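You operate a simulated robot arm through the tools that you are given. There is no shell and no other tool. Be economical: measure what you need, move in short steps, check, and stop when the job is done.

The job below is to be done with a simulated robot arm. You get a single attempt, and the scene is never put back.

Task
Change the green machine over from red twine to orange.
Fine: orange spool on the feed spool peg, its twine through both guides into the feed socket; red spool on the pale cabinet, its toggle in it. Set down upright: red twine spool, orange twine spool.

The check looks at the end state, three seconds after you hand in, the way a careful person would. Anything else that was tipped, shoved, dropped, spilled or broken makes it a failure.

Robot
A 7-joint arm with a two-finger parallel gripper on a trunk, on a base that drives. Base frame: it is fixed to the floor where the robot stands at the start and does not move with it; the origin is under the middle of the robot, x ahead of it, y to its left, z up. Units: cm, rad, N and s.
With the tool pointing down near the work surface it reaches from about 38 to 88 cm from the robot's upright axis, wherever it stands. Its first joint turns from -2.897 to 2.897 rad. Places, roughly: feed socket [50, 0, 120]; feed spool peg [60, 40, 120]; low twine guide [50, 10, 130]; orange twine spool (8x7x11 cm) [40, 0, 90]; red twine spool (8x7x11 cm) [60, 40, 130]; spool red [60, 40, 130]; tall twine guide [50, 20, 130]; top of the pale cabinet [40, 0, 90]; wooden toggle of the orange twine (3x2x7 cm) [40, 0, 100]; wooden toggle of the red twine (3x2x7 cm) [50, 0, 130]. Payload 3.43 kg.
The tool frame sits at the grasp point between the pads (the TCP): z along the fingers, y along the line on which they close. The tips reach 3.4 cm beyond it. The gripper opens to 12.8 cm. The fingers are 2.4 cm wide and 1.2 cm thick; the gripper's body (4.8 by 13 cm) begins 9.6 cm behind the TCP.
Orientation is told as [roll, pitch, yaw] about the base's x, y, z axes, in that order, counted from this pose: with the fingers straight down and closing along the base's y, the tool's x points along the base's -x, its y along +y and its z along -z.

Tools
- The arm moves only by the tool jog_arm. Its argument "rows" is a list of rows, each an object (a shift or turn left out is 0, a gripper value left out holds the last) with "linear": the shift along the tool's x, y, z in cm, a list of three; "rotation": the turn, a rotation vector about the tool's x, y, z in rad, a list of three; "hand": the finger opening in cm, from 0 to 12.8. In form: [{"linear": [tx, ty, tz], "rotation": [rx, ry, rz], "hand": hand}, ...]. A call has 1 to 10 rows; each row shifts and turns the commanded pose from where the row before left it, along the tool's axes as they then stand. A row lasts 0.2 s, in which the tool goes at most 5 cm and 0.15 rad; a call with a longer step from one row to the next is refused whole, and so is a gripper value outside its range. A pose out of reach is approached as far as the arm can. The call stops where the force on the tool passes 90 N (or 10 N more than at its start, if that is more) or the arm is blocked; 0.2 s more then pass. The fingers move at their own pace (about 15.3 cm/s each) and stop on an object; they squeeze with about 38 N. The grip force told is the motor's: it shows also when the fingers shut on nothing. Time passes only in rows, and 0.2 s behind the last, so rows that do not move let the fingers close. It gives the time, the measured TCP pose, the force on the tool (base axes), the opening and the grip force at its end, in the units of the frame above (readings bear some noise), with the torque about the TCP (base axes, N m) and any sound that the robot's microphone picked up.
- Cameras (640 x 400 px; columns grow to the right, rows downward): "scene" is now at [16.23, 4.46, 154.98]; the picture's right is [0.49, -0.87, 0.00], its down [-0.67, -0.38, -0.63] and it looks along [0.55, 0.31, -0.77] (base axes); focal length 255 px, centre (320, 200). "wrist" rides on the gripper at [7.6, -1.1, -16] in the tool frame; the picture's right is [0.15, 0.99, 0.00], its down [-0.88, 0.13, -0.46] and it looks along [-0.45, 0.07, 0.89] (tool axes); focal length 234 px, centre (320, 200). There is no depth. A picture from a camera that has moved, and an enlarged one, comes with that camera's place and axes in the base frame and with its lens. The place of the scene camera against the robot may be out by one fixed shift of up to 1.8 cm in any direction.
- capture(camera): a new picture of that camera. The clock stands still meanwhile.
- drive_base(legs): drives the robot by 1 to 6 legs, each [ahead, turn to the left] in cm and rad, along the robot's own axes; the way and the turn of a leg run together, so that a leg with both is an arc; at most 150 cm and 3.142 rad a leg. The arm and the cameras ride along, it lands a little off, and it stops where it bumps. It gives what a move gives.
- aim_head(pan, tilt): turns the head with the scene camera to pan (to the left, within 2.304 rad either way) and tilt (down, from -0.506 to 1.204), counted from straight ahead of the robot. It gives what a move gives.
- enlarge(camera, box): a new picture of the part [left, top, right, bottom] of that camera's present view, enlarged. The clock stands still meanwhile.
- sign_off(): hands the job in; it is judged then, once.

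Work in short steps. Places have to be worked out from the pictures, the camera data and where the tool is seen: move nearer, look again, correct. Check each grasp and each placing, and mend what went wrong. You have 120 turns and 78 pictures in all, those below and enlarged ones among them. Open the gripper and draw the arm clear of the work before you hand the job in, unless the task says otherwise; then end with one line.

The tools are called after "Emit:" by a JSON object that holds its "op" and its "data". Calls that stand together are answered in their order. jog_arm: Moves the arm, as the interface text tells. Its arguments: {"type":"object","properties":{"rows":{"type":"array","items":{"type":"object","properties":{"linear":{"type":"array","items":{"type":"number"}},"rotation":{"type":"array","items":{"type":"number"}},"hand":{"type":"number"}}}}},"required":["rows"]} The other tools are called the same way: drive_base (legs) drives the base; aim_head (pan, tilt) turns the head that bears the scene camera; capture (camera) takes a picture; enlarge (camera, box) takes an enlarged picture of a part of a camera's view; sign_off () hands the job in.

At the start:

```text
time_s: 0.0
tcp_pos: [34.75, 16.82, 99.94]
tool_rot: [-0.001, 0.001, 0.002]
contact_force: [-0.2, -0.6, 0.4]
ft_torque: [0.01, 0.0, 0.01]
finger_gap: 12.8
grip_force: 0.2
robot x, y, heading: [-0.22, -0.01, -0.0]
head pan, tilt: [0.517, 0.885]
```

scene: 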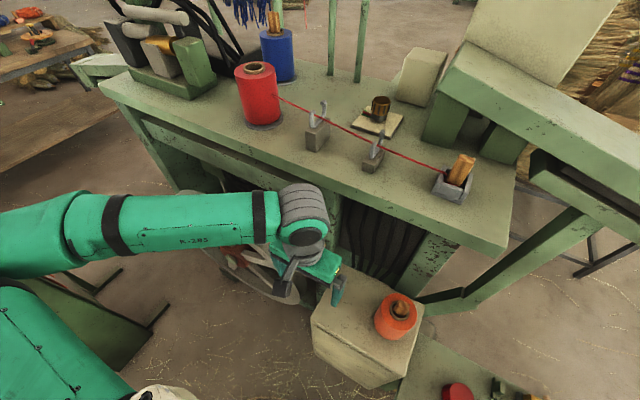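
wrist: 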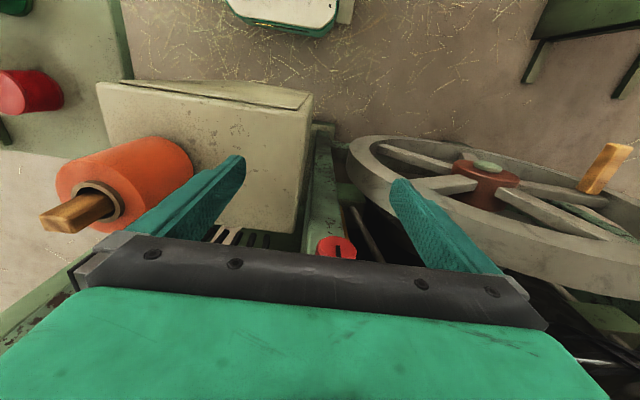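

I'll look closely at the guides, socket and both spools first.

Emit:
{"op": "enlarge", "data": {"camera": "scene", "box": [220, 40, 500, 215]}}

Emit:
{"op": "enlarge", "data": {"camera": "scene", "box": [280, 240, 480, 365]}}

```text
2.29 times, centred on (360, 128) of scene
camera zoom: at [16.23, 4.46, 154.98], right [0.49, -0.87, 0.0], down [-0.67, -0.38, -0.63], along [0.55, 0.31, -0.77], focal length 583 px, centre (229, 366)
```

zoom: 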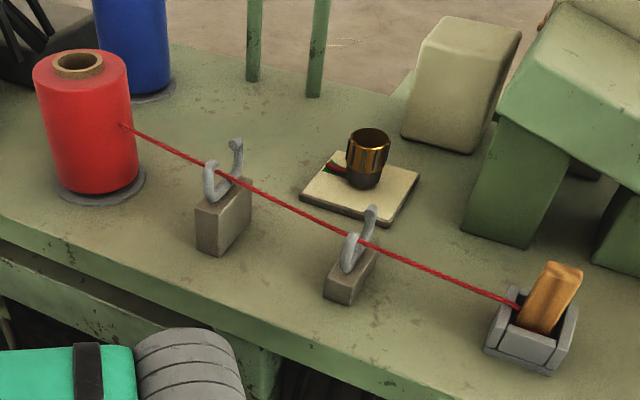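

```text
3.20 times, centred on (380, 302) of scene
camera zoom: at [16.23, 4.46, 154.98], right [0.49, -0.87, 0.0], down [-0.67, -0.38, -0.63], along [0.55, 0.31, -0.77], focal length 817 px, centre (128, -128)
```

zoom: 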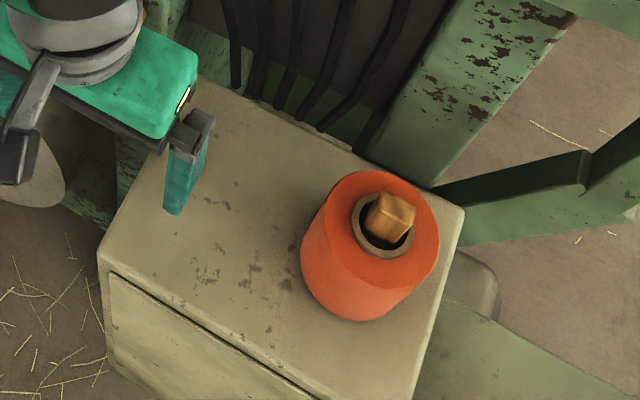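

The orange spool's top triangulates to about (39.7, -2.4, 97). The arm goes straight up next, so the wrist camera can survey the bench.

Emit:
{"op": "jog_arm", "data": {"rows": [{"linear": [0, 0, -5]}, {"linear": [0, 0, -5]}, {"linear": [0, 0, -5]}, {"linear": [0, 0, -5]}, {"linear": [0, 0, -5]}, {"linear": [0, 0, -5]}, {"linear": [0, 0, -5]}, {"linear": [0, 0, -5]}, {"linear": [-3, 0, -3]}]}}

Emit:
{"op": "capture", "data": {"camera": "wrist"}}

Emit:
{"op": "capture", "data": {"camera": "scene"}}

```text
time_s: 2.0
tcp_pos: [37.56, 17.17, 143.1]
tool_rot: [-0.015, -0.006, 0.003]
contact_force: [-0.5, 0.8, 0.3]
ft_torque: [0.05, 0.04, 0.02]
finger_gap: 12.82
grip_force: 0.2
robot x, y, heading: [0.08, 0.14, 0.0]
head pan, tilt: [0.517, 0.885]
```

```text
73 pictures are left
camera wrist: at [29.98, 16.23, 159.05], right [-0.15, 0.99, -0.02], down [0.88, 0.14, 0.46], along [0.45, 0.05, -0.89], focal length 234 px, centre (320, 200)
```

wrist: 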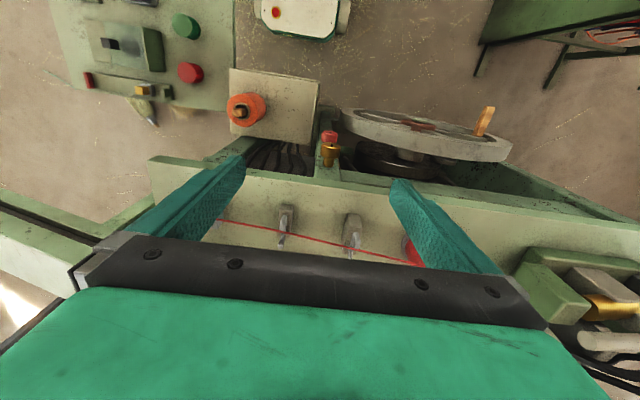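

```text
72 pictures are left
camera scene: at [16.23, 4.46, 154.98], right [0.49, -0.87, 0.0], down [-0.67, -0.38, -0.63], along [0.55, 0.31, -0.77], focal length 255 px, centre (320, 200)
```

scene: 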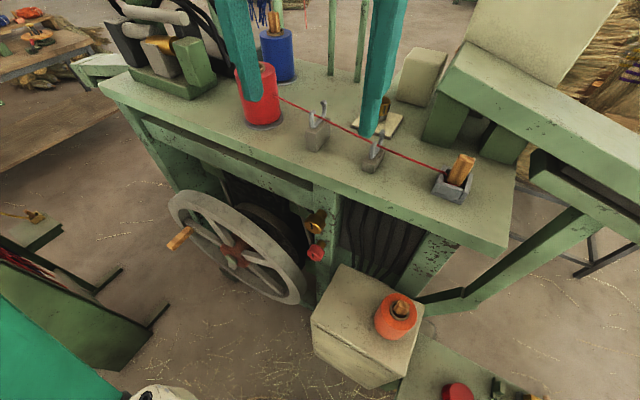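

Guide hooks come out near (50.5, 13, 128). Next the gripper moves over toward the socket at a safe height to view the red toggle.

Emit:
{"op": "jog_arm", "data": {"rows": [{"linear": [-2, -4, 0]}, {"linear": [-2, -4, 0]}, {"linear": [-2, -4, 0]}, {"linear": [-1, -4, 0]}, {"linear": [0, -1, 0]}, {}]}}

Emit:
{"op": "capture", "data": {"camera": "wrist"}}

Emit:
{"op": "capture", "data": {"camera": "scene"}}

```text
time_s: 3.4
tcp_pos: [44.96, 0.05, 142.65]
tool_rot: [-0.015, 0.009, 0.002]
contact_force: [0.5, -0.2, 0.6]
ft_torque: [-0.01, 0.0, 0.02]
finger_gap: 12.79
grip_force: 0.0
robot x, y, heading: [-0.2, -0.21, -0.0]
head pan, tilt: [0.517, 0.885]
```

```text
71 pictures are left
camera wrist: at [37.52, -0.88, 158.79], right [-0.15, 0.99, -0.01], down [0.88, 0.14, 0.45], along [0.44, 0.05, -0.9], focal length 234 px, centre (320, 200)
```

wrist: 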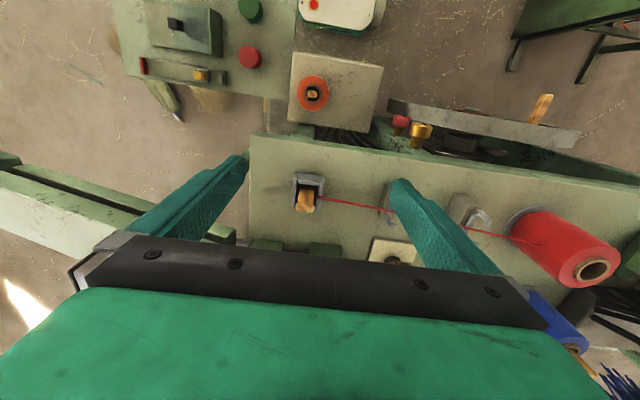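

```text
70 pictures are left
camera scene: at [16.24, 4.46, 154.98], right [0.49, -0.87, 0.0], down [-0.67, -0.38, -0.63], along [0.55, 0.31, -0.77], focal length 255 px, centre (320, 200)
```

scene: 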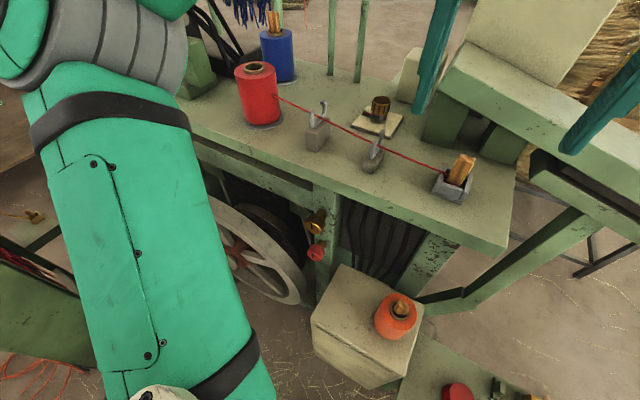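

The red toggle's top sits near (53.4, -1, 128.5), and the red spool's top near (55.6, 41.5, 132). I'll zoom in on the socket and the spools for their detail.

Emit:
{"op": "enlarge", "data": {"camera": "wrist", "box": [260, 150, 400, 238]}}

Emit:
{"op": "enlarge", "data": {"camera": "scene", "box": [290, 90, 482, 210]}}

Emit:
{"op": "enlarge", "data": {"camera": "wrist", "box": [430, 180, 640, 311]}}

```text
4.55 times, centred on (330, 194) of wrist
camera zoom: at [37.52, -0.88, 158.79], right [-0.15, 0.99, -0.01], down [0.88, 0.14, 0.45], along [0.44, 0.05, -0.9], focal length 1064 px, centre (274, 227)
```

zoom: 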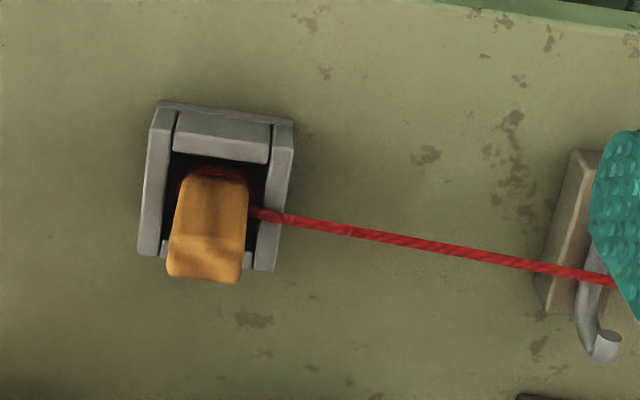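

```text
3.33 times, centred on (386, 150) of scene
camera zoom: at [16.24, 4.46, 154.98], right [0.49, -0.87, 0.0], down [-0.67, -0.38, -0.63], along [0.55, 0.31, -0.77], focal length 851 px, centre (100, 367)
```

zoom: 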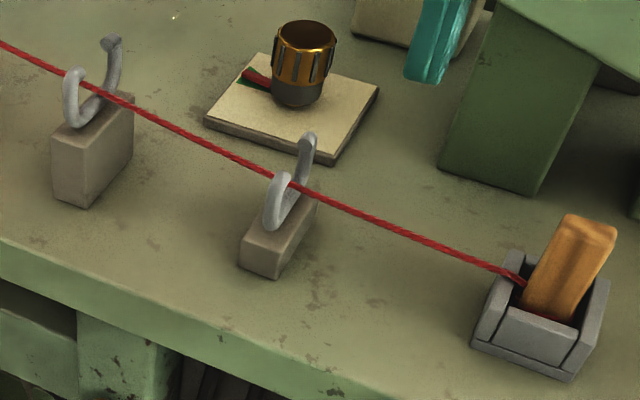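

```text
3.05 times, centred on (535, 246) of wrist
camera zoom: at [37.52, -0.88, 158.79], right [-0.15, 0.99, -0.01], down [0.88, 0.14, 0.45], along [0.44, 0.05, -0.9], focal length 714 px, centre (-335, 61)
```

zoom: 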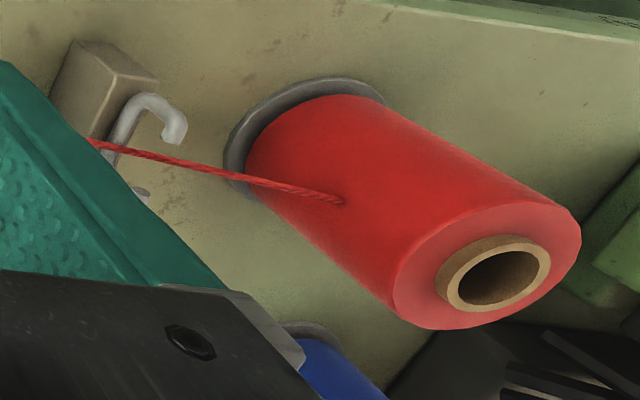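

Guides are upward-open U hooks and the twine runs straight at about x 54.5. I'll take the toggle with the fingers closing along x, so I turn the tool a quarter turn (yaw -90°), which also puts the camera on the guide side.

Emit:
{"op": "jog_arm", "data": {"rows": [{"rotation": [0, 0, 0.15]}, {"rotation": [0, 0, 0.15]}, {"rotation": [0, 0, 0.15]}, {"rotation": [0, 0, 0.15]}, {"rotation": [0, 0, 0.15]}, {"rotation": [0, 0, 0.15]}, {"rotation": [0, 0, 0.15]}, {"rotation": [0, 0, 0.15]}, {"rotation": [0, 0, 0.15]}, {"rotation": [0, 0, 0.15]}]}}

Emit:
{"op": "jog_arm", "data": {"rows": [{"rotation": [0, 0, 0.071], "hand": 7}, {"linear": [0, 3, 0]}, {"linear": [0, 3, 0]}, {"linear": [0, 1.5, 0]}, {}]}}

Emit:
{"op": "capture", "data": {"camera": "wrist"}}

Emit:
{"op": "capture", "data": {"camera": "scene"}}

```text
time_s: 5.6
tcp_pos: [44.98, 0.13, 142.58]
tool_rot: [-0.007, -0.012, -1.501]
contact_force: [0.3, -0.1, 0.1]
ft_torque: [0.0, 0.02, -0.02]
finger_gap: 12.8
grip_force: 0.1
robot x, y, heading: [-0.26, -0.24, -0.003]
head pan, tilt: [0.517, 0.885]
```

```text
time_s: 6.8
tcp_pos: [52.57, 0.38, 142.16]
tool_rot: [-0.016, -0.027, -1.568]
contact_force: [0.5, -0.9, -0.1]
ft_torque: [-0.01, -0.02, 0.0]
finger_gap: 6.98
grip_force: 0.1
robot x, y, heading: [0.3, -0.38, -0.004]
head pan, tilt: [0.517, 0.885]
```

```text
66 pictures are left
camera wrist: at [51.6, 8.42, 158.05], right [0.99, 0.15, -0.02], down [0.14, -0.87, 0.48], along [0.05, -0.47, -0.88], focal length 234 px, centre (320, 200)
```

wrist: 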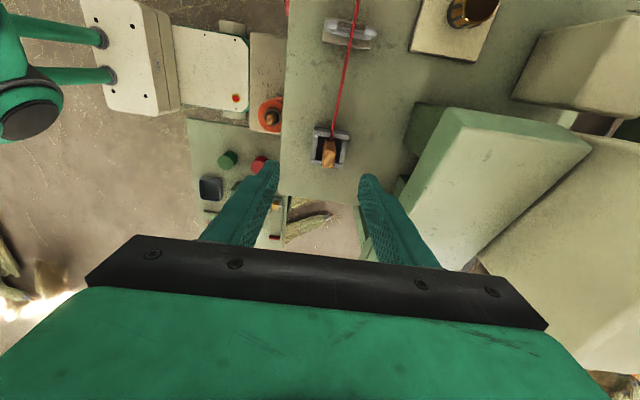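

```text
65 pictures are left
camera scene: at [16.23, 4.45, 154.98], right [0.49, -0.87, 0.0], down [-0.67, -0.38, -0.63], along [0.55, 0.31, -0.77], focal length 255 px, centre (320, 200)
```

scene: 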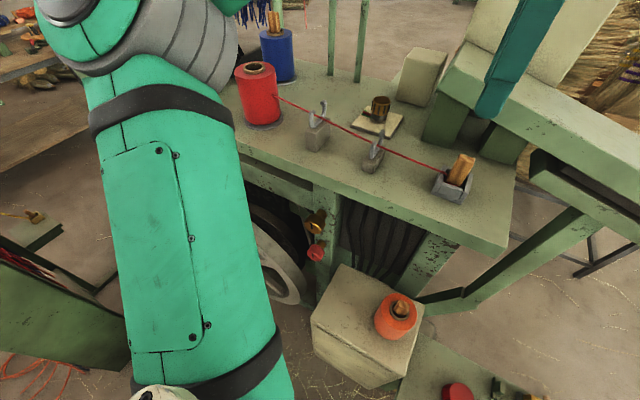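

Toggle confirmed near (53.5, -1.2). I shift over it and come down partway.

Emit:
{"op": "jog_arm", "data": {"rows": [{"linear": [-1.6, 0.95, 0]}, {"linear": [0, 0, 4], "hand": 6}, {"linear": [0, 0, 4]}, {}]}}

Emit:
{"op": "enlarge", "data": {"camera": "wrist", "box": [220, 60, 444, 200]}}

Emit:
{"op": "enlarge", "data": {"camera": "scene", "box": [380, 80, 540, 220]}}

```text
time_s: 7.8
tcp_pos: [53.05, -1.79, 135.05]
tool_rot: [-0.001, 0.002, -1.568]
contact_force: [0.0, -0.3, -0.3]
ft_torque: [0.02, -0.04, -0.02]
finger_gap: 6.0
grip_force: 0.1
robot x, y, heading: [-0.15, -0.13, 0.003]
head pan, tilt: [0.517, 0.885]
```

```text
2.86 times, centred on (332, 130) of wrist
camera zoom: at [51.95, 5.84, 151.09], right [0.99, 0.15, 0.0], down [0.13, -0.88, 0.45], along [0.07, -0.45, -0.89], focal length 669 px, centre (286, 400)
```

zoom: 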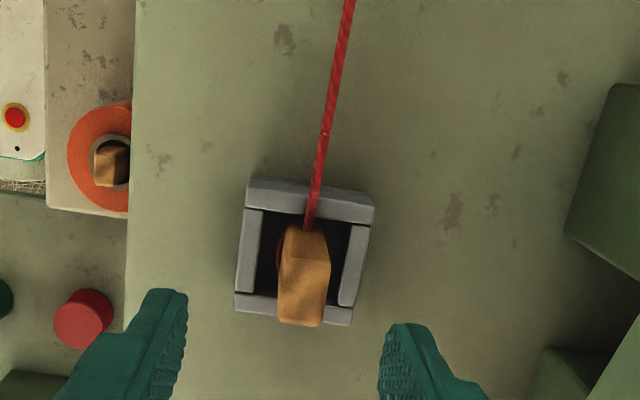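

```text
2.86 times, centred on (460, 150) of scene
camera zoom: at [16.23, 4.45, 154.98], right [0.49, -0.87, 0.0], down [-0.67, -0.38, -0.63], along [0.55, 0.31, -0.77], focal length 729 px, centre (-80, 343)
```

zoom: 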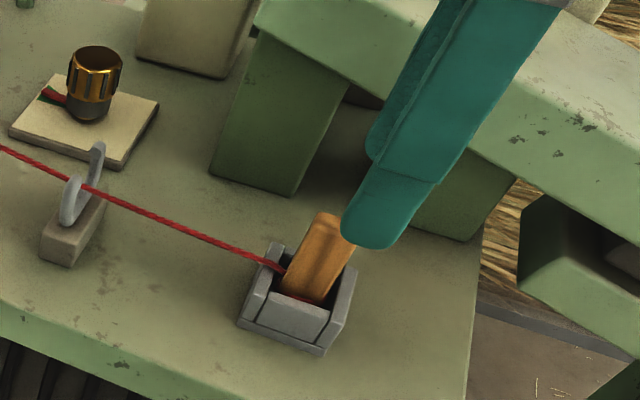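

The toggle is centred about (53.7, -1.4); I correct and descend to grip its top few centimetres.

Emit:
{"op": "jog_arm", "data": {"rows": [{"linear": [0.3, 0.6, 3.4]}, {"linear": [0, 0, 3.2]}, {}, {"hand": 0}, {}, {}]}}

Emit:
{"op": "enlarge", "data": {"camera": "scene", "box": [380, 80, 540, 220]}}

```text
time_s: 9.2
tcp_pos: [53.86, -1.42, 128.64]
tool_rot: [0.0, 0.001, -1.57]
contact_force: [0.9, -1.1, 0.2]
ft_torque: [0.03, -0.04, -0.01]
finger_gap: 1.45
grip_force: 37.9
robot x, y, heading: [-0.5, 0.04, -0.001]
head pan, tilt: [0.517, 0.885]
```

```text
2.86 times, centred on (460, 150) of scene
camera zoom: at [16.24, 4.45, 154.98], right [0.49, -0.87, 0.0], down [-0.67, -0.38, -0.63], along [0.55, 0.31, -0.77], focal length 729 px, centre (-80, 343)
```

zoom: 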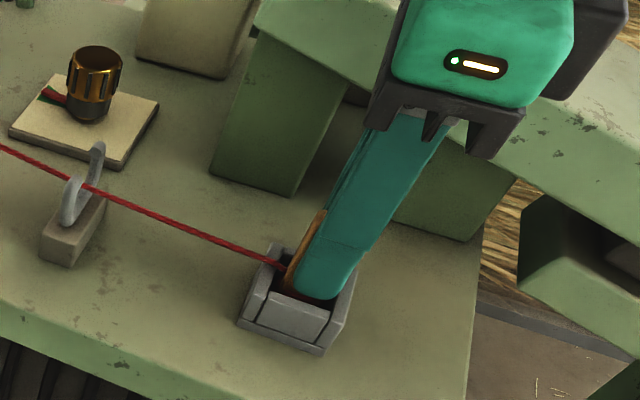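

Holding the toggle (gap 1.45, full force). I lift straight up and check it comes along.

Emit:
{"op": "jog_arm", "data": {"rows": [{"linear": [0, 0, -2]}, {"linear": [0, 0, -3]}, {"linear": [0, 0, -3]}, {"linear": [0, 0, -3]}, {}]}}

Emit:
{"op": "capture", "data": {"camera": "scene"}}

Emit:
{"op": "capture", "data": {"camera": "wrist"}}

```text
time_s: 10.4
tcp_pos: [53.87, -1.53, 139.41]
tool_rot: [0.0, -0.001, -1.569]
contact_force: [1.6, -0.3, -0.9]
ft_torque: [0.03, 0.02, -0.03]
finger_gap: 1.43
grip_force: 38.3
robot x, y, heading: [-0.03, -0.0, 0.003]
head pan, tilt: [0.517, 0.885]
```

```text
61 pictures are left
camera scene: at [16.24, 4.46, 154.98], right [0.49, -0.87, 0.0], down [-0.67, -0.38, -0.63], along [0.55, 0.31, -0.77], focal length 255 px, centre (320, 200)
```

scene: 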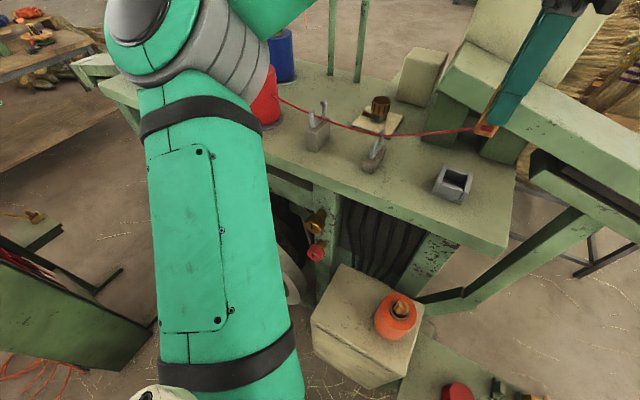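

```text
60 pictures are left
camera wrist: at [52.75, 6.0, 155.56], right [0.99, 0.15, 0.0], down [0.13, -0.88, 0.46], along [0.07, -0.45, -0.89], focal length 234 px, centre (320, 200)
```

wrist: 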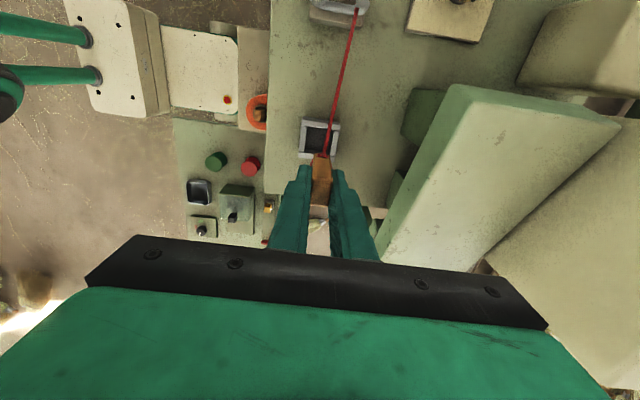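

Toggle is out, with the twine gently sagging. I raise it further while moving toward the spool so the twine clears the hooks.

Emit:
{"op": "jog_arm", "data": {"rows": [{"linear": [1, 0, -3]}, {"linear": [1, 0, -3]}, {"linear": [1, 0, -3]}, {"linear": [1, 0, -3]}, {}]}}

Emit:
{"op": "capture", "data": {"camera": "scene"}}

Emit:
{"op": "capture", "data": {"camera": "wrist"}}

```text
time_s: 11.6
tcp_pos: [53.78, 2.15, 142.16]
tool_rot: [-0.023, -0.036, -1.571]
contact_force: [-1.1, 0.6, -0.7]
ft_torque: [-0.03, 0.0, 0.01]
finger_gap: 1.44
grip_force: 38.2
out of reach, approached as far as the arm can: row 2, 3, 4
robot x, y, heading: [0.3, -0.21, 0.002]
head pan, tilt: [0.517, 0.885]
```

```text
59 pictures are left
camera scene: at [16.24, 4.46, 154.98], right [0.49, -0.87, 0.0], down [-0.67, -0.38, -0.63], along [0.55, 0.31, -0.77], focal length 255 px, centre (320, 200)
```

scene: 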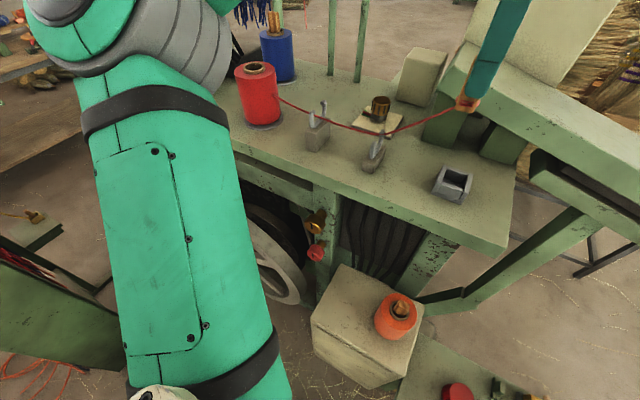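

```text
58 pictures are left
camera wrist: at [53.0, 10.35, 157.98], right [0.99, 0.15, -0.03], down [0.14, -0.86, 0.48], along [0.05, -0.48, -0.88], focal length 234 px, centre (320, 200)
```

wrist: 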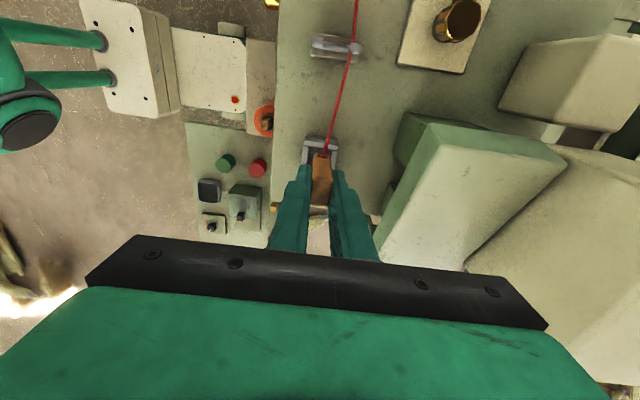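

This spot's height limit is about 142, and the spool is further out, so the base may need to come nearer. I look down with the head for base clearance.

Emit:
{"op": "aim_head", "data": {"pan": 0.1, "tilt": 1.2}}

Emit:
{"op": "capture", "data": {"camera": "scene"}}

```text
time_s: 12.5
tcp_pos: [53.65, 2.39, 142.29]
tool_rot: [-0.018, -0.036, -1.567]
contact_force: [-0.1, 0.0, -0.3]
ft_torque: [-0.01, 0.01, 0.03]
finger_gap: 1.44
grip_force: 38.1
robot x, y, heading: [0.09, 0.11, -0.001]
head pan, tilt: [0.099, 1.201]
```

```text
57 pictures are left
camera scene: at [15.17, 1.24, 152.89], right [0.1, -0.99, 0.0], down [-0.93, -0.09, -0.36], along [0.36, 0.04, -0.93], focal length 255 px, centre (320, 200)
```

scene: 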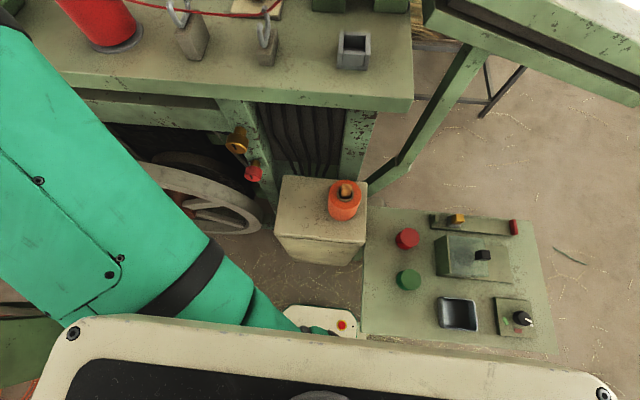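

The cabinet top spans about x 31–47, y -9–15, with little room around the base, so I'll first test what the arm reaches without driving. A small lowering move will show how the commanded pose behaves.

Emit:
{"op": "jog_arm", "data": {"rows": [{"linear": [3, 0, 2]}, {"linear": [3, 0, 2]}, {"linear": [3, 0, 0]}, {}]}}

```text
time_s: 13.5
tcp_pos: [53.19, 10.68, 139.51]
tool_rot: [-0.001, 0.001, -1.569]
contact_force: [0.4, -0.1, 0.2]
ft_torque: [0.03, 0.01, -0.01]
finger_gap: 1.44
grip_force: 38.0
robot x, y, heading: [0.28, -0.24, -0.004]
head pan, tilt: [0.099, 1.201]
```

The commanded pose gets clipped to what's reachable, which makes it easy to track. Continue toward the spool at this height, watching forces.

Emit:
{"op": "jog_arm", "data": {"rows": [{"linear": [4, 0, -1]}, {"linear": [4, 0, -1]}, {"linear": [4, 0, 0]}, {}]}}

Emit:
{"op": "aim_head", "data": {"pan": 0.6, "tilt": 0.8}}

Emit:
{"op": "capture", "data": {"camera": "scene"}}

Emit:
{"op": "capture", "data": {"camera": "wrist"}}

```text
time_s: 14.5
tcp_pos: [53.41, 23.22, 140.94]
tool_rot: [-0.005, -0.016, -1.571]
contact_force: [0.3, -0.3, -0.4]
ft_torque: [0.03, -0.04, -0.01]
finger_gap: 1.47
grip_force: 37.9
robot x, y, heading: [0.24, -0.09, -0.0]
head pan, tilt: [0.099, 1.201]
```

```text
time_s: 15.4
tcp_pos: [53.31, 23.24, 141.02]
tool_rot: [-0.004, -0.016, -1.57]
contact_force: [-0.3, 0.6, -0.3]
ft_torque: [0.01, -0.03, 0.01]
finger_gap: 1.48
grip_force: 37.3
robot x, y, heading: [-0.05, 0.02, -0.004]
head pan, tilt: [0.6, 0.799]
```

```text
56 pictures are left
camera scene: at [16.26, 5.24, 155.65], right [0.56, -0.83, 0.0], down [-0.59, -0.4, -0.7], along [0.58, 0.39, -0.72], focal length 255 px, centre (320, 200)
```

scene: 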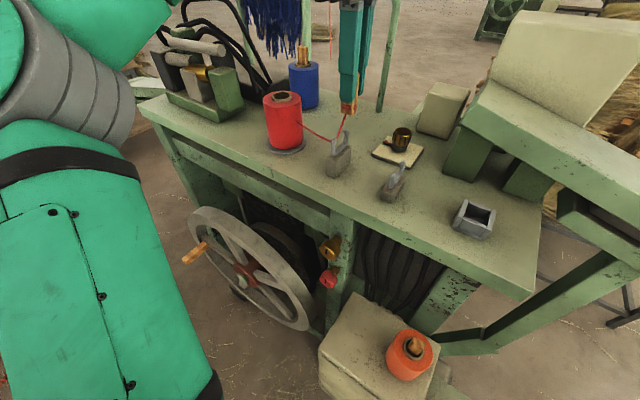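

```text
55 pictures are left
camera wrist: at [52.27, 31.11, 156.98], right [0.99, 0.15, -0.01], down [0.13, -0.87, 0.47], along [0.06, -0.47, -0.88], focal length 234 px, centre (320, 200)
```

wrist: 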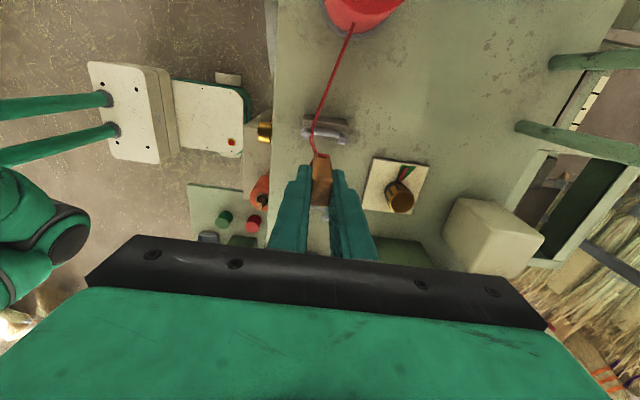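

The twine rewinds as I go; only the tall guide still holds it. Move on to beside/above the spool and see how much height is left.

Emit:
{"op": "jog_arm", "data": {"rows": [{"linear": [4, 0.5, -0.5]}, {"linear": [4, 0.5, 0]}, {}]}}

Emit:
{"op": "capture", "data": {"camera": "scene"}}

```text
time_s: 16.2
tcp_pos: [54.27, 31.57, 140.64]
tool_rot: [-0.006, -0.034, -1.567]
contact_force: [0.8, -0.9, -0.5]
ft_torque: [0.04, -0.04, -0.02]
finger_gap: 1.46
grip_force: 37.9
robot x, y, heading: [-0.12, 0.38, -0.006]
head pan, tilt: [0.6, 0.799]
```

```text
54 pictures are left
camera scene: at [16.26, 5.24, 155.66], right [0.56, -0.83, 0.0], down [-0.59, -0.41, -0.7], along [0.58, 0.39, -0.72], focal length 255 px, centre (320, 200)
```

scene: 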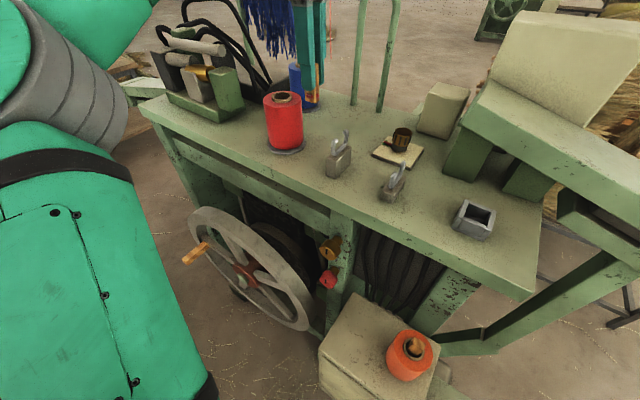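

The twine is now clear of both guides. I advance toward the spool axis and look at the height margin.

Emit:
{"op": "jog_arm", "data": {"rows": [{"linear": [3, 0, -0.5]}, {"linear": [3, 0, -0.5]}, {}]}}

Emit:
{"op": "capture", "data": {"camera": "wrist"}}

Emit:
{"op": "enlarge", "data": {"camera": "scene", "box": [230, 20, 390, 170]}}

```text
time_s: 17.0
tcp_pos: [54.11, 37.57, 140.2]
tool_rot: [-0.006, -0.041, -1.567]
contact_force: [-0.1, 0.6, 0.0]
ft_torque: [-0.01, 0.03, 0.0]
finger_gap: 1.46
grip_force: 38.2
out of reach, approached as far as the arm can: row 2
robot x, y, heading: [0.27, -0.26, 0.001]
head pan, tilt: [0.6, 0.799]
```

```text
53 pictures are left
camera wrist: at [53.05, 45.74, 155.87], right [0.99, 0.15, -0.01], down [0.13, -0.86, 0.49], along [0.06, -0.49, -0.87], focal length 234 px, centre (320, 200)
```

wrist: 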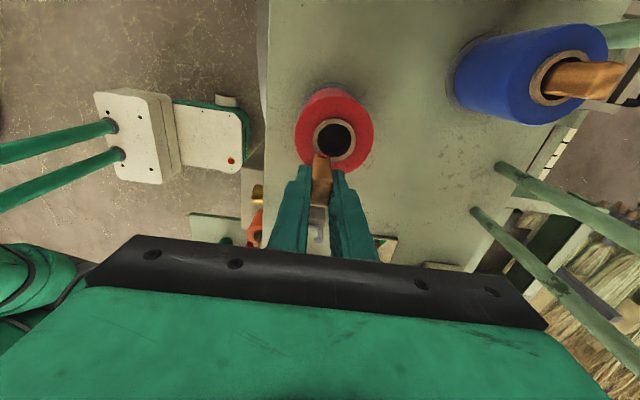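

```text
2.67 times, centred on (310, 95) of scene
camera zoom: at [16.25, 5.24, 155.66], right [0.56, -0.83, 0.0], down [-0.59, -0.41, -0.7], along [0.58, 0.39, -0.72], focal length 681 px, centre (347, 480)
```

zoom: 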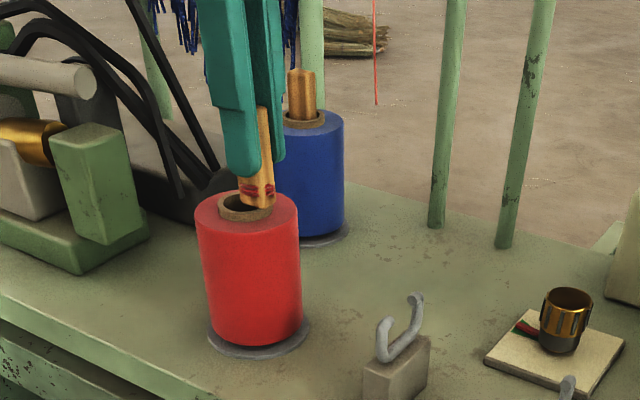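

Spool top comes out at about (54.9, 40.1, 133.2), so the toggle's bottom is only just level with it. Leaning the fingers slightly outward should win height; I tilt 0.16 rad and raise.

Emit:
{"op": "jog_arm", "data": {"rows": [{"linear": [0, 0, -1], "rotation": [-0.065, 0.047, 0]}, {"linear": [0, 0, -1], "rotation": [-0.065, 0.047, 0]}, {"linear": [0, 0, -1]}, {}]}}

Emit:
{"op": "enlarge", "data": {"camera": "scene", "box": [230, 20, 390, 170]}}

```text
time_s: 18.0
tcp_pos: [53.88, 36.88, 144.7]
tool_rot: [0.13, 0.089, -1.562]
contact_force: [0.0, 0.2, -0.9]
ft_torque: [0.03, 0.0, -0.02]
finger_gap: 1.43
grip_force: 37.8
robot x, y, heading: [0.11, 0.15, 0.001]
head pan, tilt: [0.6, 0.799]
```

```text
2.67 times, centred on (310, 95) of scene
camera zoom: at [16.25, 5.25, 155.66], right [0.56, -0.83, 0.0], down [-0.59, -0.41, -0.7], along [0.58, 0.39, -0.72], focal length 681 px, centre (347, 480)
```

zoom: 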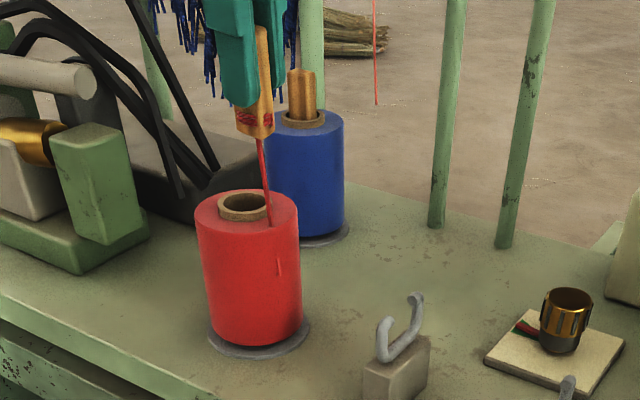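

Height gained (144.7). Toggle bottom is now about (54.8, 37.5, 137.7); I slide 2.6 cm in +y over the bore and check.

Emit:
{"op": "jog_arm", "data": {"rows": [{"linear": [1.3, 0, 0.1]}, {"linear": [1.3, 0, 0.1]}, {}]}}

Emit:
{"op": "enlarge", "data": {"camera": "wrist", "box": [240, 80, 400, 210]}}

Emit:
{"op": "enlarge", "data": {"camera": "scene", "box": [230, 20, 390, 170]}}

```text
time_s: 18.8
tcp_pos: [53.88, 39.35, 144.68]
tool_rot: [0.126, 0.089, -1.564]
contact_force: [-0.5, 0.8, -0.1]
ft_torque: [-0.02, 0.02, 0.01]
finger_gap: 1.47
grip_force: 37.6
robot x, y, heading: [0.19, 0.39, -0.0]
head pan, tilt: [0.6, 0.799]
```

```text
3.08 times, centred on (320, 145) of wrist
camera zoom: at [50.71, 45.45, 161.13], right [0.98, 0.14, 0.14], down [0.08, -0.92, 0.39], along [0.18, -0.37, -0.91], focal length 720 px, centre (320, 369)
```

zoom: 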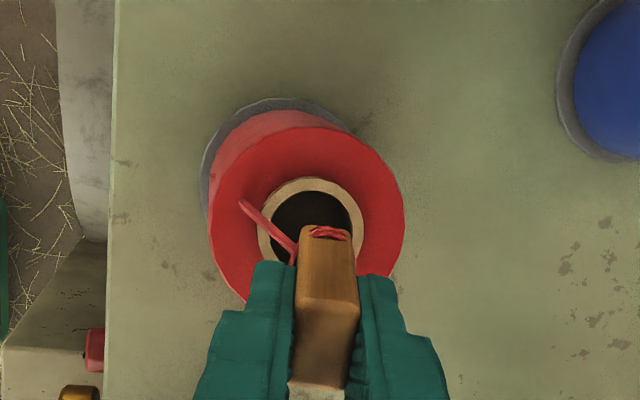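

```text
2.67 times, centred on (310, 95) of scene
camera zoom: at [16.25, 5.25, 155.66], right [0.56, -0.83, 0.0], down [-0.59, -0.41, -0.7], along [0.58, 0.39, -0.72], focal length 681 px, centre (347, 480)
```

zoom: 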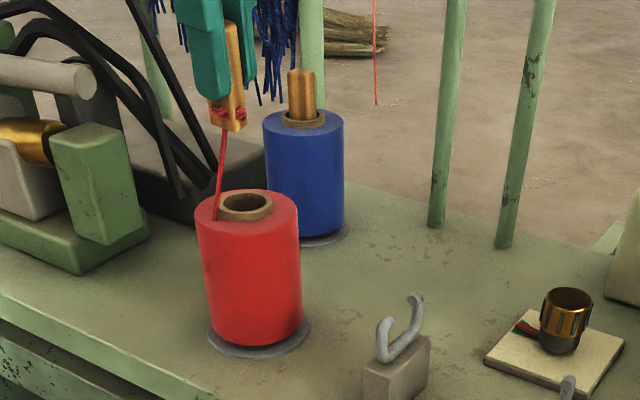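

Bore centre from this view is (55.0, 40.1), and the toggle's lower end is right above it. I lower vertically, then straighten the tilt as it goes in.

Emit:
{"op": "jog_arm", "data": {"rows": [{"linear": [-0.15, -0.2, 1.6]}, {"linear": [-0.15, -0.2, 1.6]}, {"linear": [0.25, 0.3, 1], "rotation": [0.045, -0.064, 0]}, {}]}}

Emit:
{"op": "enlarge", "data": {"camera": "wrist", "box": [240, 80, 400, 210]}}

Emit:
{"op": "enlarge", "data": {"camera": "scene", "box": [230, 20, 390, 170]}}

```text
time_s: 19.8
tcp_pos: [54.07, 39.7, 140.88]
tool_rot: [0.087, 0.029, -1.57]
contact_force: [-0.5, -0.4, -1.3]
ft_torque: [0.01, -0.01, 0.02]
finger_gap: 1.45
grip_force: 37.8
robot x, y, heading: [0.05, 0.07, -0.002]
head pan, tilt: [0.6, 0.799]
```

```text
3.08 times, centred on (320, 145) of wrist
camera zoom: at [51.72, 46.76, 157.03], right [0.99, 0.14, 0.09], down [0.09, -0.89, 0.44], along [0.14, -0.42, -0.89], focal length 720 px, centre (320, 369)
```

zoom: 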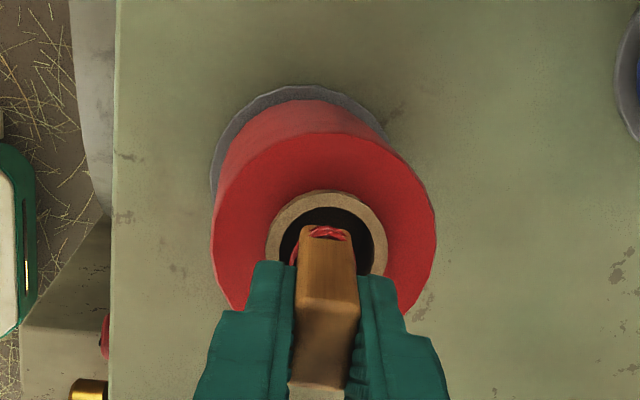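

```text
2.67 times, centred on (310, 95) of scene
camera zoom: at [16.25, 5.25, 155.66], right [0.56, -0.83, 0.0], down [-0.59, -0.41, -0.7], along [0.58, 0.39, -0.72], focal length 681 px, centre (347, 480)
```

zoom: 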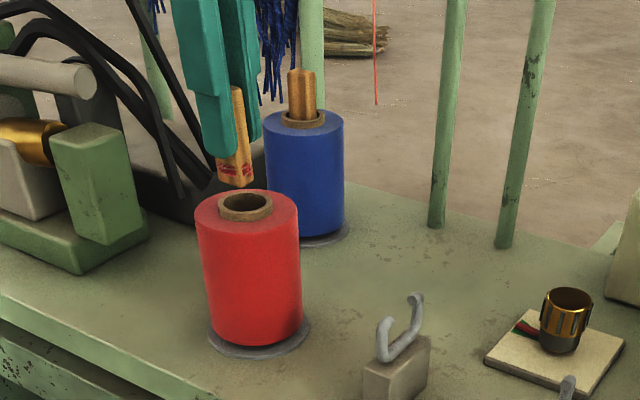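

Toggle bottom is about 0.4 cm short of the bore axis toward the robot. I correct by (+0.3, +0.25), go down a little and straighten.

Emit:
{"op": "jog_arm", "data": {"rows": [{"linear": [0.25, 0.3, 0]}, {"linear": [0, -0.1, 1.2]}, {"linear": [0.1, 0.31, 0.8], "rotation": [0.044, -0.015, 0]}, {"linear": [0.1, 0.31, 0.8], "rotation": [0.043, -0.014, 0]}, {}]}}

Emit:
{"op": "enlarge", "data": {"camera": "wrist", "box": [240, 80, 400, 210]}}

Emit:
{"op": "enlarge", "data": {"camera": "scene", "box": [230, 20, 390, 170]}}

```text
time_s: 21.0
tcp_pos: [55.29, 39.91, 138.09]
tool_rot: [-0.001, -0.002, -1.572]
contact_force: [1.9, -7.3, 31.9]
ft_torque: [0.22, -0.3, -0.05]
finger_gap: 1.47
grip_force: 37.9
robot x, y, heading: [-0.23, 0.16, 0.0]
head pan, tilt: [0.6, 0.799]
```

```text
3.08 times, centred on (320, 145) of wrist
camera zoom: at [54.09, 47.49, 154.31], right [0.99, 0.14, 0.0], down [0.13, -0.88, 0.46], along [0.07, -0.45, -0.89], focal length 720 px, centre (320, 369)
```

zoom: 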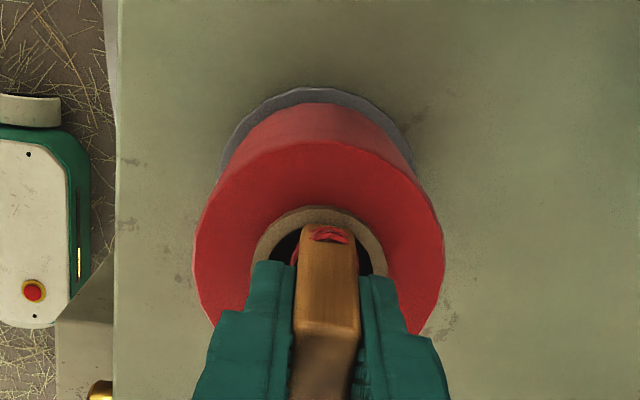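

```text
2.67 times, centred on (310, 95) of scene
camera zoom: at [16.19, 5.15, 155.67], right [0.56, -0.83, 0.0], down [-0.59, -0.4, -0.7], along [0.58, 0.39, -0.72], focal length 681 px, centre (347, 480)
```

zoom: 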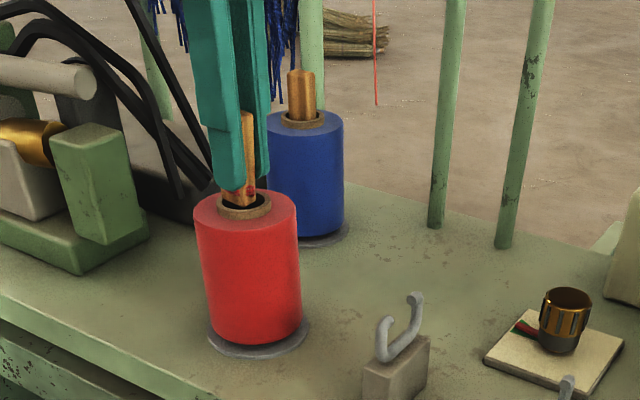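

Contact with about 32 N upward: the toggle is roughly 2 cm into the bore, either on the peg's top or on the rim at the +y side. I back off slightly, shift -0.4 in y, and probe down again.

Emit:
{"op": "jog_arm", "data": {"rows": [{"linear": [0, 0, -0.7]}, {"linear": [-0.4, -0.1, 0]}, {}, {"linear": [0, 0, 0.6]}, {"linear": [0, 0, 0.4]}, {}]}}

Emit:
{"op": "enlarge", "data": {"camera": "wrist", "box": [240, 80, 400, 210]}}

```text
time_s: 22.4
tcp_pos: [55.21, 39.64, 138.03]
tool_rot: [0.0, 0.002, -1.573]
contact_force: [0.7, 1.3, 34.2]
ft_torque: [0.74, -0.31, 0.02]
finger_gap: 1.51
grip_force: 38.1
robot x, y, heading: [-0.08, -0.06, -0.003]
head pan, tilt: [0.6, 0.799]
```

```text
3.08 times, centred on (320, 145) of wrist
camera zoom: at [53.99, 47.15, 154.16], right [0.99, 0.15, 0.0], down [0.13, -0.88, 0.45], along [0.07, -0.45, -0.89], focal length 720 px, centre (320, 369)
```

zoom: 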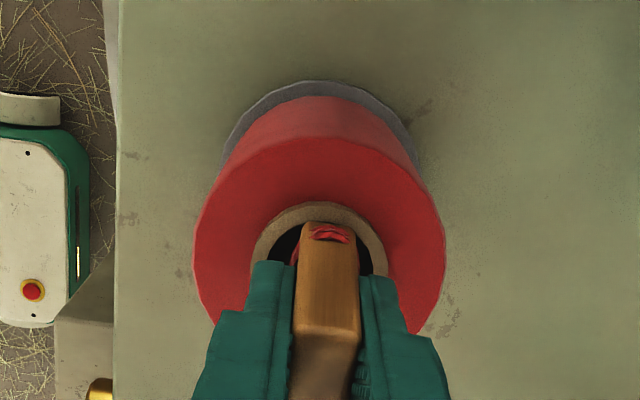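

Same stop height. I need a finer look at where the toggle's lower end sits relative to the rim.

Emit:
{"op": "enlarge", "data": {"camera": "scene", "box": [290, 50, 340, 110]}}

Emit:
{"op": "enlarge", "data": {"camera": "wrist", "box": [295, 135, 360, 185]}}

```text
6.67 times, centred on (315, 80) of scene
camera zoom: at [16.18, 5.2, 155.67], right [0.56, -0.83, 0.0], down [-0.59, -0.4, -0.7], along [0.58, 0.39, -0.72], focal length 1702 px, centre (353, 1000)
```

zoom: 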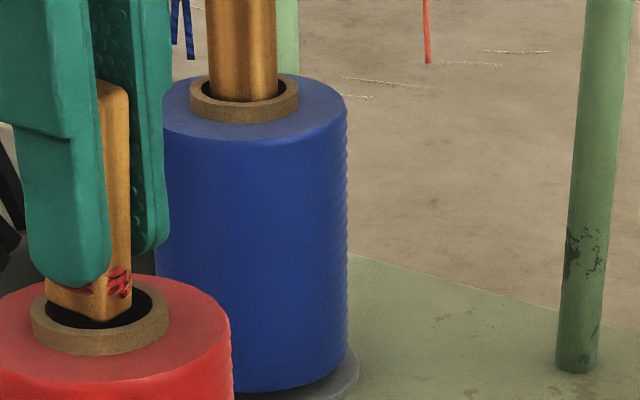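

```text
8.00 times, centred on (328, 160) of wrist
camera zoom: at [53.99, 47.15, 154.16], right [0.99, 0.15, 0.0], down [0.13, -0.88, 0.45], along [0.07, -0.45, -0.89], focal length 1873 px, centre (260, 520)
```

zoom: 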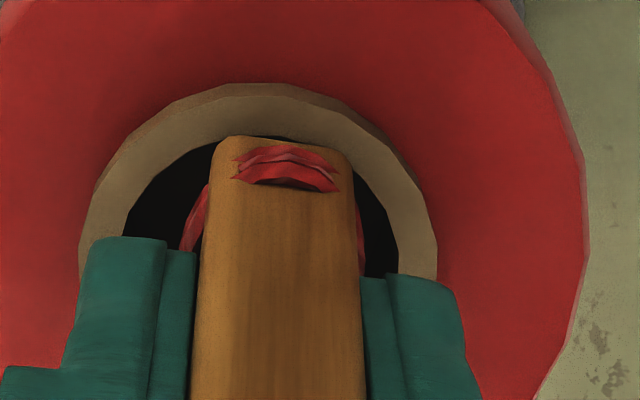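

The toggle's +y lower edge is resting on the rim, so it isn't in yet. I raise 0.8, shift -0.5 in y and -0.15 in x, and lower again.

Emit:
{"op": "jog_arm", "data": {"rows": [{"linear": [0, 0, -1.1]}, {"linear": [-0.5, -0.15, 0]}, {}, {"linear": [0, 0, 0.8]}, {"linear": [0, 0, 0.6]}, {"linear": [0, 0, 0.6]}, {}]}}

Emit:
{"op": "enlarge", "data": {"camera": "wrist", "box": [295, 135, 360, 185]}}

```text
time_s: 24.0
tcp_pos: [55.01, 39.22, 136.97]
tool_rot: [-0.001, 0.001, -1.571]
contact_force: [0.4, -0.3, -0.9]
ft_torque: [-0.04, 0.0, -0.03]
finger_gap: 1.47
grip_force: 38.2
robot x, y, heading: [-0.07, 0.28, 0.003]
head pan, tilt: [0.6, 0.799]
```

```text
8.00 times, centred on (328, 160) of wrist
camera zoom: at [53.91, 46.86, 153.07], right [0.99, 0.15, 0.0], down [0.13, -0.88, 0.45], along [0.07, -0.45, -0.89], focal length 1873 px, centre (260, 520)
```

zoom: 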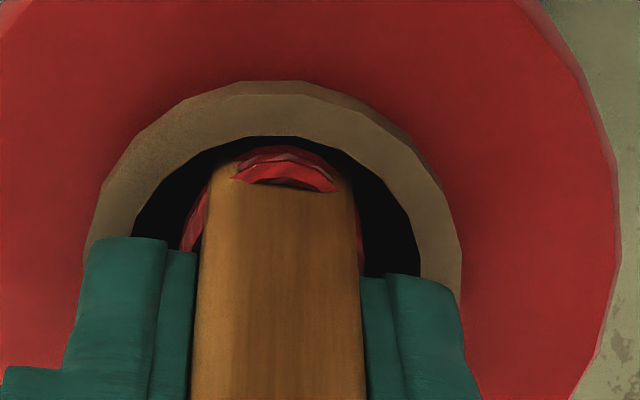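

It's in the bore without force. The finger tips are nearly on the spool face, so I lower 0.2 more and release, letting the toggle slide in.

Emit:
{"op": "jog_arm", "data": {"rows": [{"linear": [-0.15, 0, 0.2]}, {}, {"hand": 2.2}, {}, {}]}}

Emit:
{"op": "enlarge", "data": {"camera": "scene", "box": [270, 30, 350, 110]}}

```text
time_s: 25.2
tcp_pos: [54.98, 39.17, 136.87]
tool_rot: [-0.001, 0.0, -1.57]
contact_force: [-1.5, -0.1, 5.5]
ft_torque: [-0.07, -0.06, -0.04]
finger_gap: 2.18
grip_force: 0.0
robot x, y, heading: [-0.02, -0.04, -0.0]
head pan, tilt: [0.6, 0.799]
```

```text
5.00 times, centred on (310, 70) of scene
camera zoom: at [16.23, 5.24, 155.66], right [0.56, -0.83, 0.0], down [-0.59, -0.41, -0.7], along [0.58, 0.39, -0.72], focal length 1276 px, centre (370, 850)
```

zoom: 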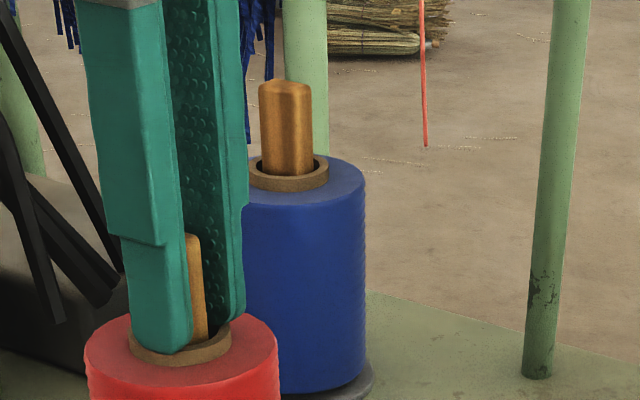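

The toggle dropped in, sitting like the blue spool's one. Now I raise slightly, open wide, centre on the spool and check from the wrist before going down around it.

Emit:
{"op": "jog_arm", "data": {"rows": [{"linear": [0, 0, -1.2]}, {"linear": [0.7, 0, 0], "hand": 11.5}, {}, {}]}}

Emit:
{"op": "capture", "data": {"camera": "wrist"}}

```text
time_s: 26.2
tcp_pos: [54.86, 39.94, 138.03]
tool_rot: [-0.003, 0.001, -1.571]
contact_force: [0.0, -0.3, -0.6]
ft_torque: [0.0, -0.02, -0.01]
finger_gap: 11.5
grip_force: 0.1
robot x, y, heading: [0.17, -0.32, -0.005]
head pan, tilt: [0.6, 0.799]
```

```text
39 pictures are left
camera wrist: at [53.86, 47.39, 154.13], right [0.99, 0.15, 0.0], down [0.13, -0.88, 0.45], along [0.06, -0.45, -0.89], focal length 234 px, centre (320, 200)
```

wrist: 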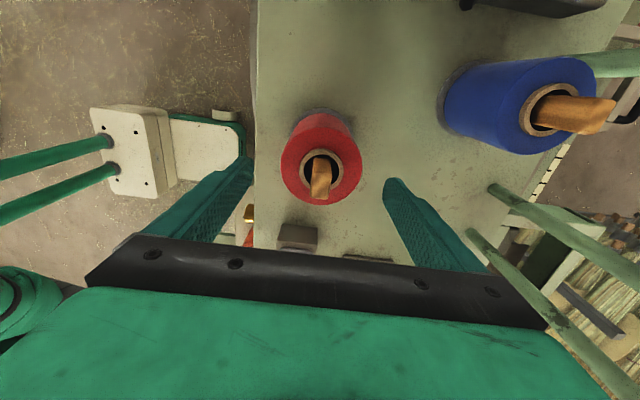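

Spool centre is about (54.9, 40.2), right between the fingers. I go down around it and close.

Emit:
{"op": "jog_arm", "data": {"rows": [{"linear": [0.2, 0, 2.5]}, {"linear": [0, 0, 2.5]}, {"linear": [0, 0, 2.5]}, {}, {"hand": 0}, {}, {}, {}]}}

```text
time_s: 28.0
tcp_pos: [54.96, 39.98, 130.44]
tool_rot: [-0.003, 0.001, -1.571]
contact_force: [1.0, -0.5, 0.0]
ft_torque: [-0.02, -0.05, -0.02]
finger_gap: 6.92
grip_force: 37.7
robot x, y, heading: [0.21, -0.09, -0.001]
head pan, tilt: [0.6, 0.799]
```

Firm grip, 6.9 cm. I lift the spool and look.

Emit:
{"op": "jog_arm", "data": {"rows": [{"linear": [0, 0, -2]}, {"linear": [0, 0, -2.5]}, {"linear": [0, 0, -2.5]}, {"linear": [0, 0, -2]}, {}]}}

Emit:
{"op": "enlarge", "data": {"camera": "scene", "box": [220, 10, 400, 170]}}

```text
time_s: 29.2
tcp_pos: [54.98, 40.1, 139.47]
tool_rot: [-0.001, -0.002, -1.571]
contact_force: [-0.8, 0.4, -3.2]
ft_torque: [-0.01, 0.0, 0.01]
finger_gap: 6.91
grip_force: 38.0
robot x, y, heading: [-0.18, -0.37, 0.004]
head pan, tilt: [0.6, 0.799]
```

```text
2.50 times, centred on (310, 90) of scene
camera zoom: at [16.26, 5.26, 155.65], right [0.56, -0.83, 0.0], down [-0.59, -0.41, -0.7], along [0.58, 0.39, -0.72], focal length 638 px, centre (345, 475)
```

zoom: 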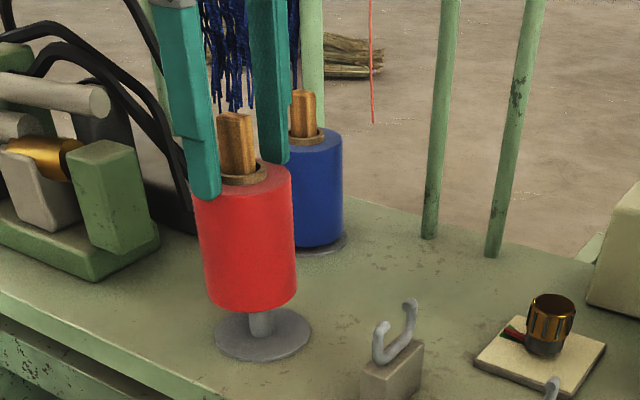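

The spool seems to have risen less than the tool did, so the grip may have slipped. A wrist view will confirm it.

Emit:
{"op": "capture", "data": {"camera": "wrist"}}

Emit:
{"op": "capture", "data": {"camera": "scene"}}

```text
37 pictures are left
camera wrist: at [53.95, 47.74, 155.48], right [0.99, 0.15, 0.0], down [0.13, -0.88, 0.46], along [0.06, -0.45, -0.89], focal length 234 px, centre (320, 200)
```

wrist: 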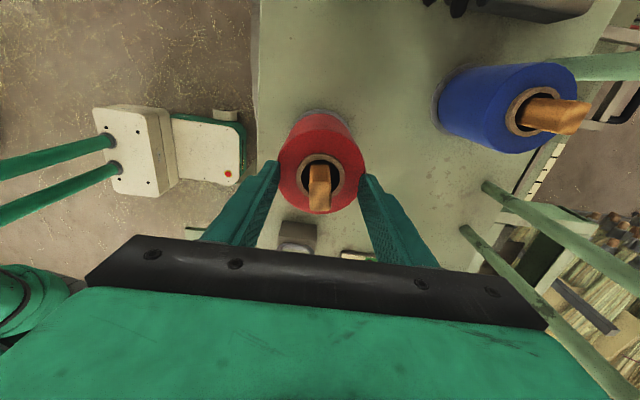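

```text
36 pictures are left
camera scene: at [16.26, 5.26, 155.65], right [0.56, -0.83, 0.0], down [-0.59, -0.41, -0.7], along [0.58, 0.39, -0.72], focal length 255 px, centre (320, 200)
```

scene: 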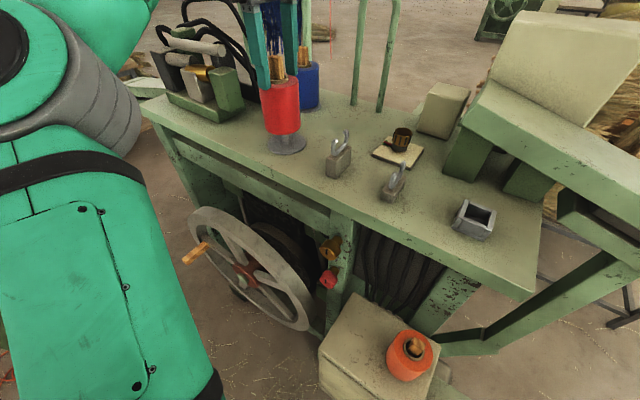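

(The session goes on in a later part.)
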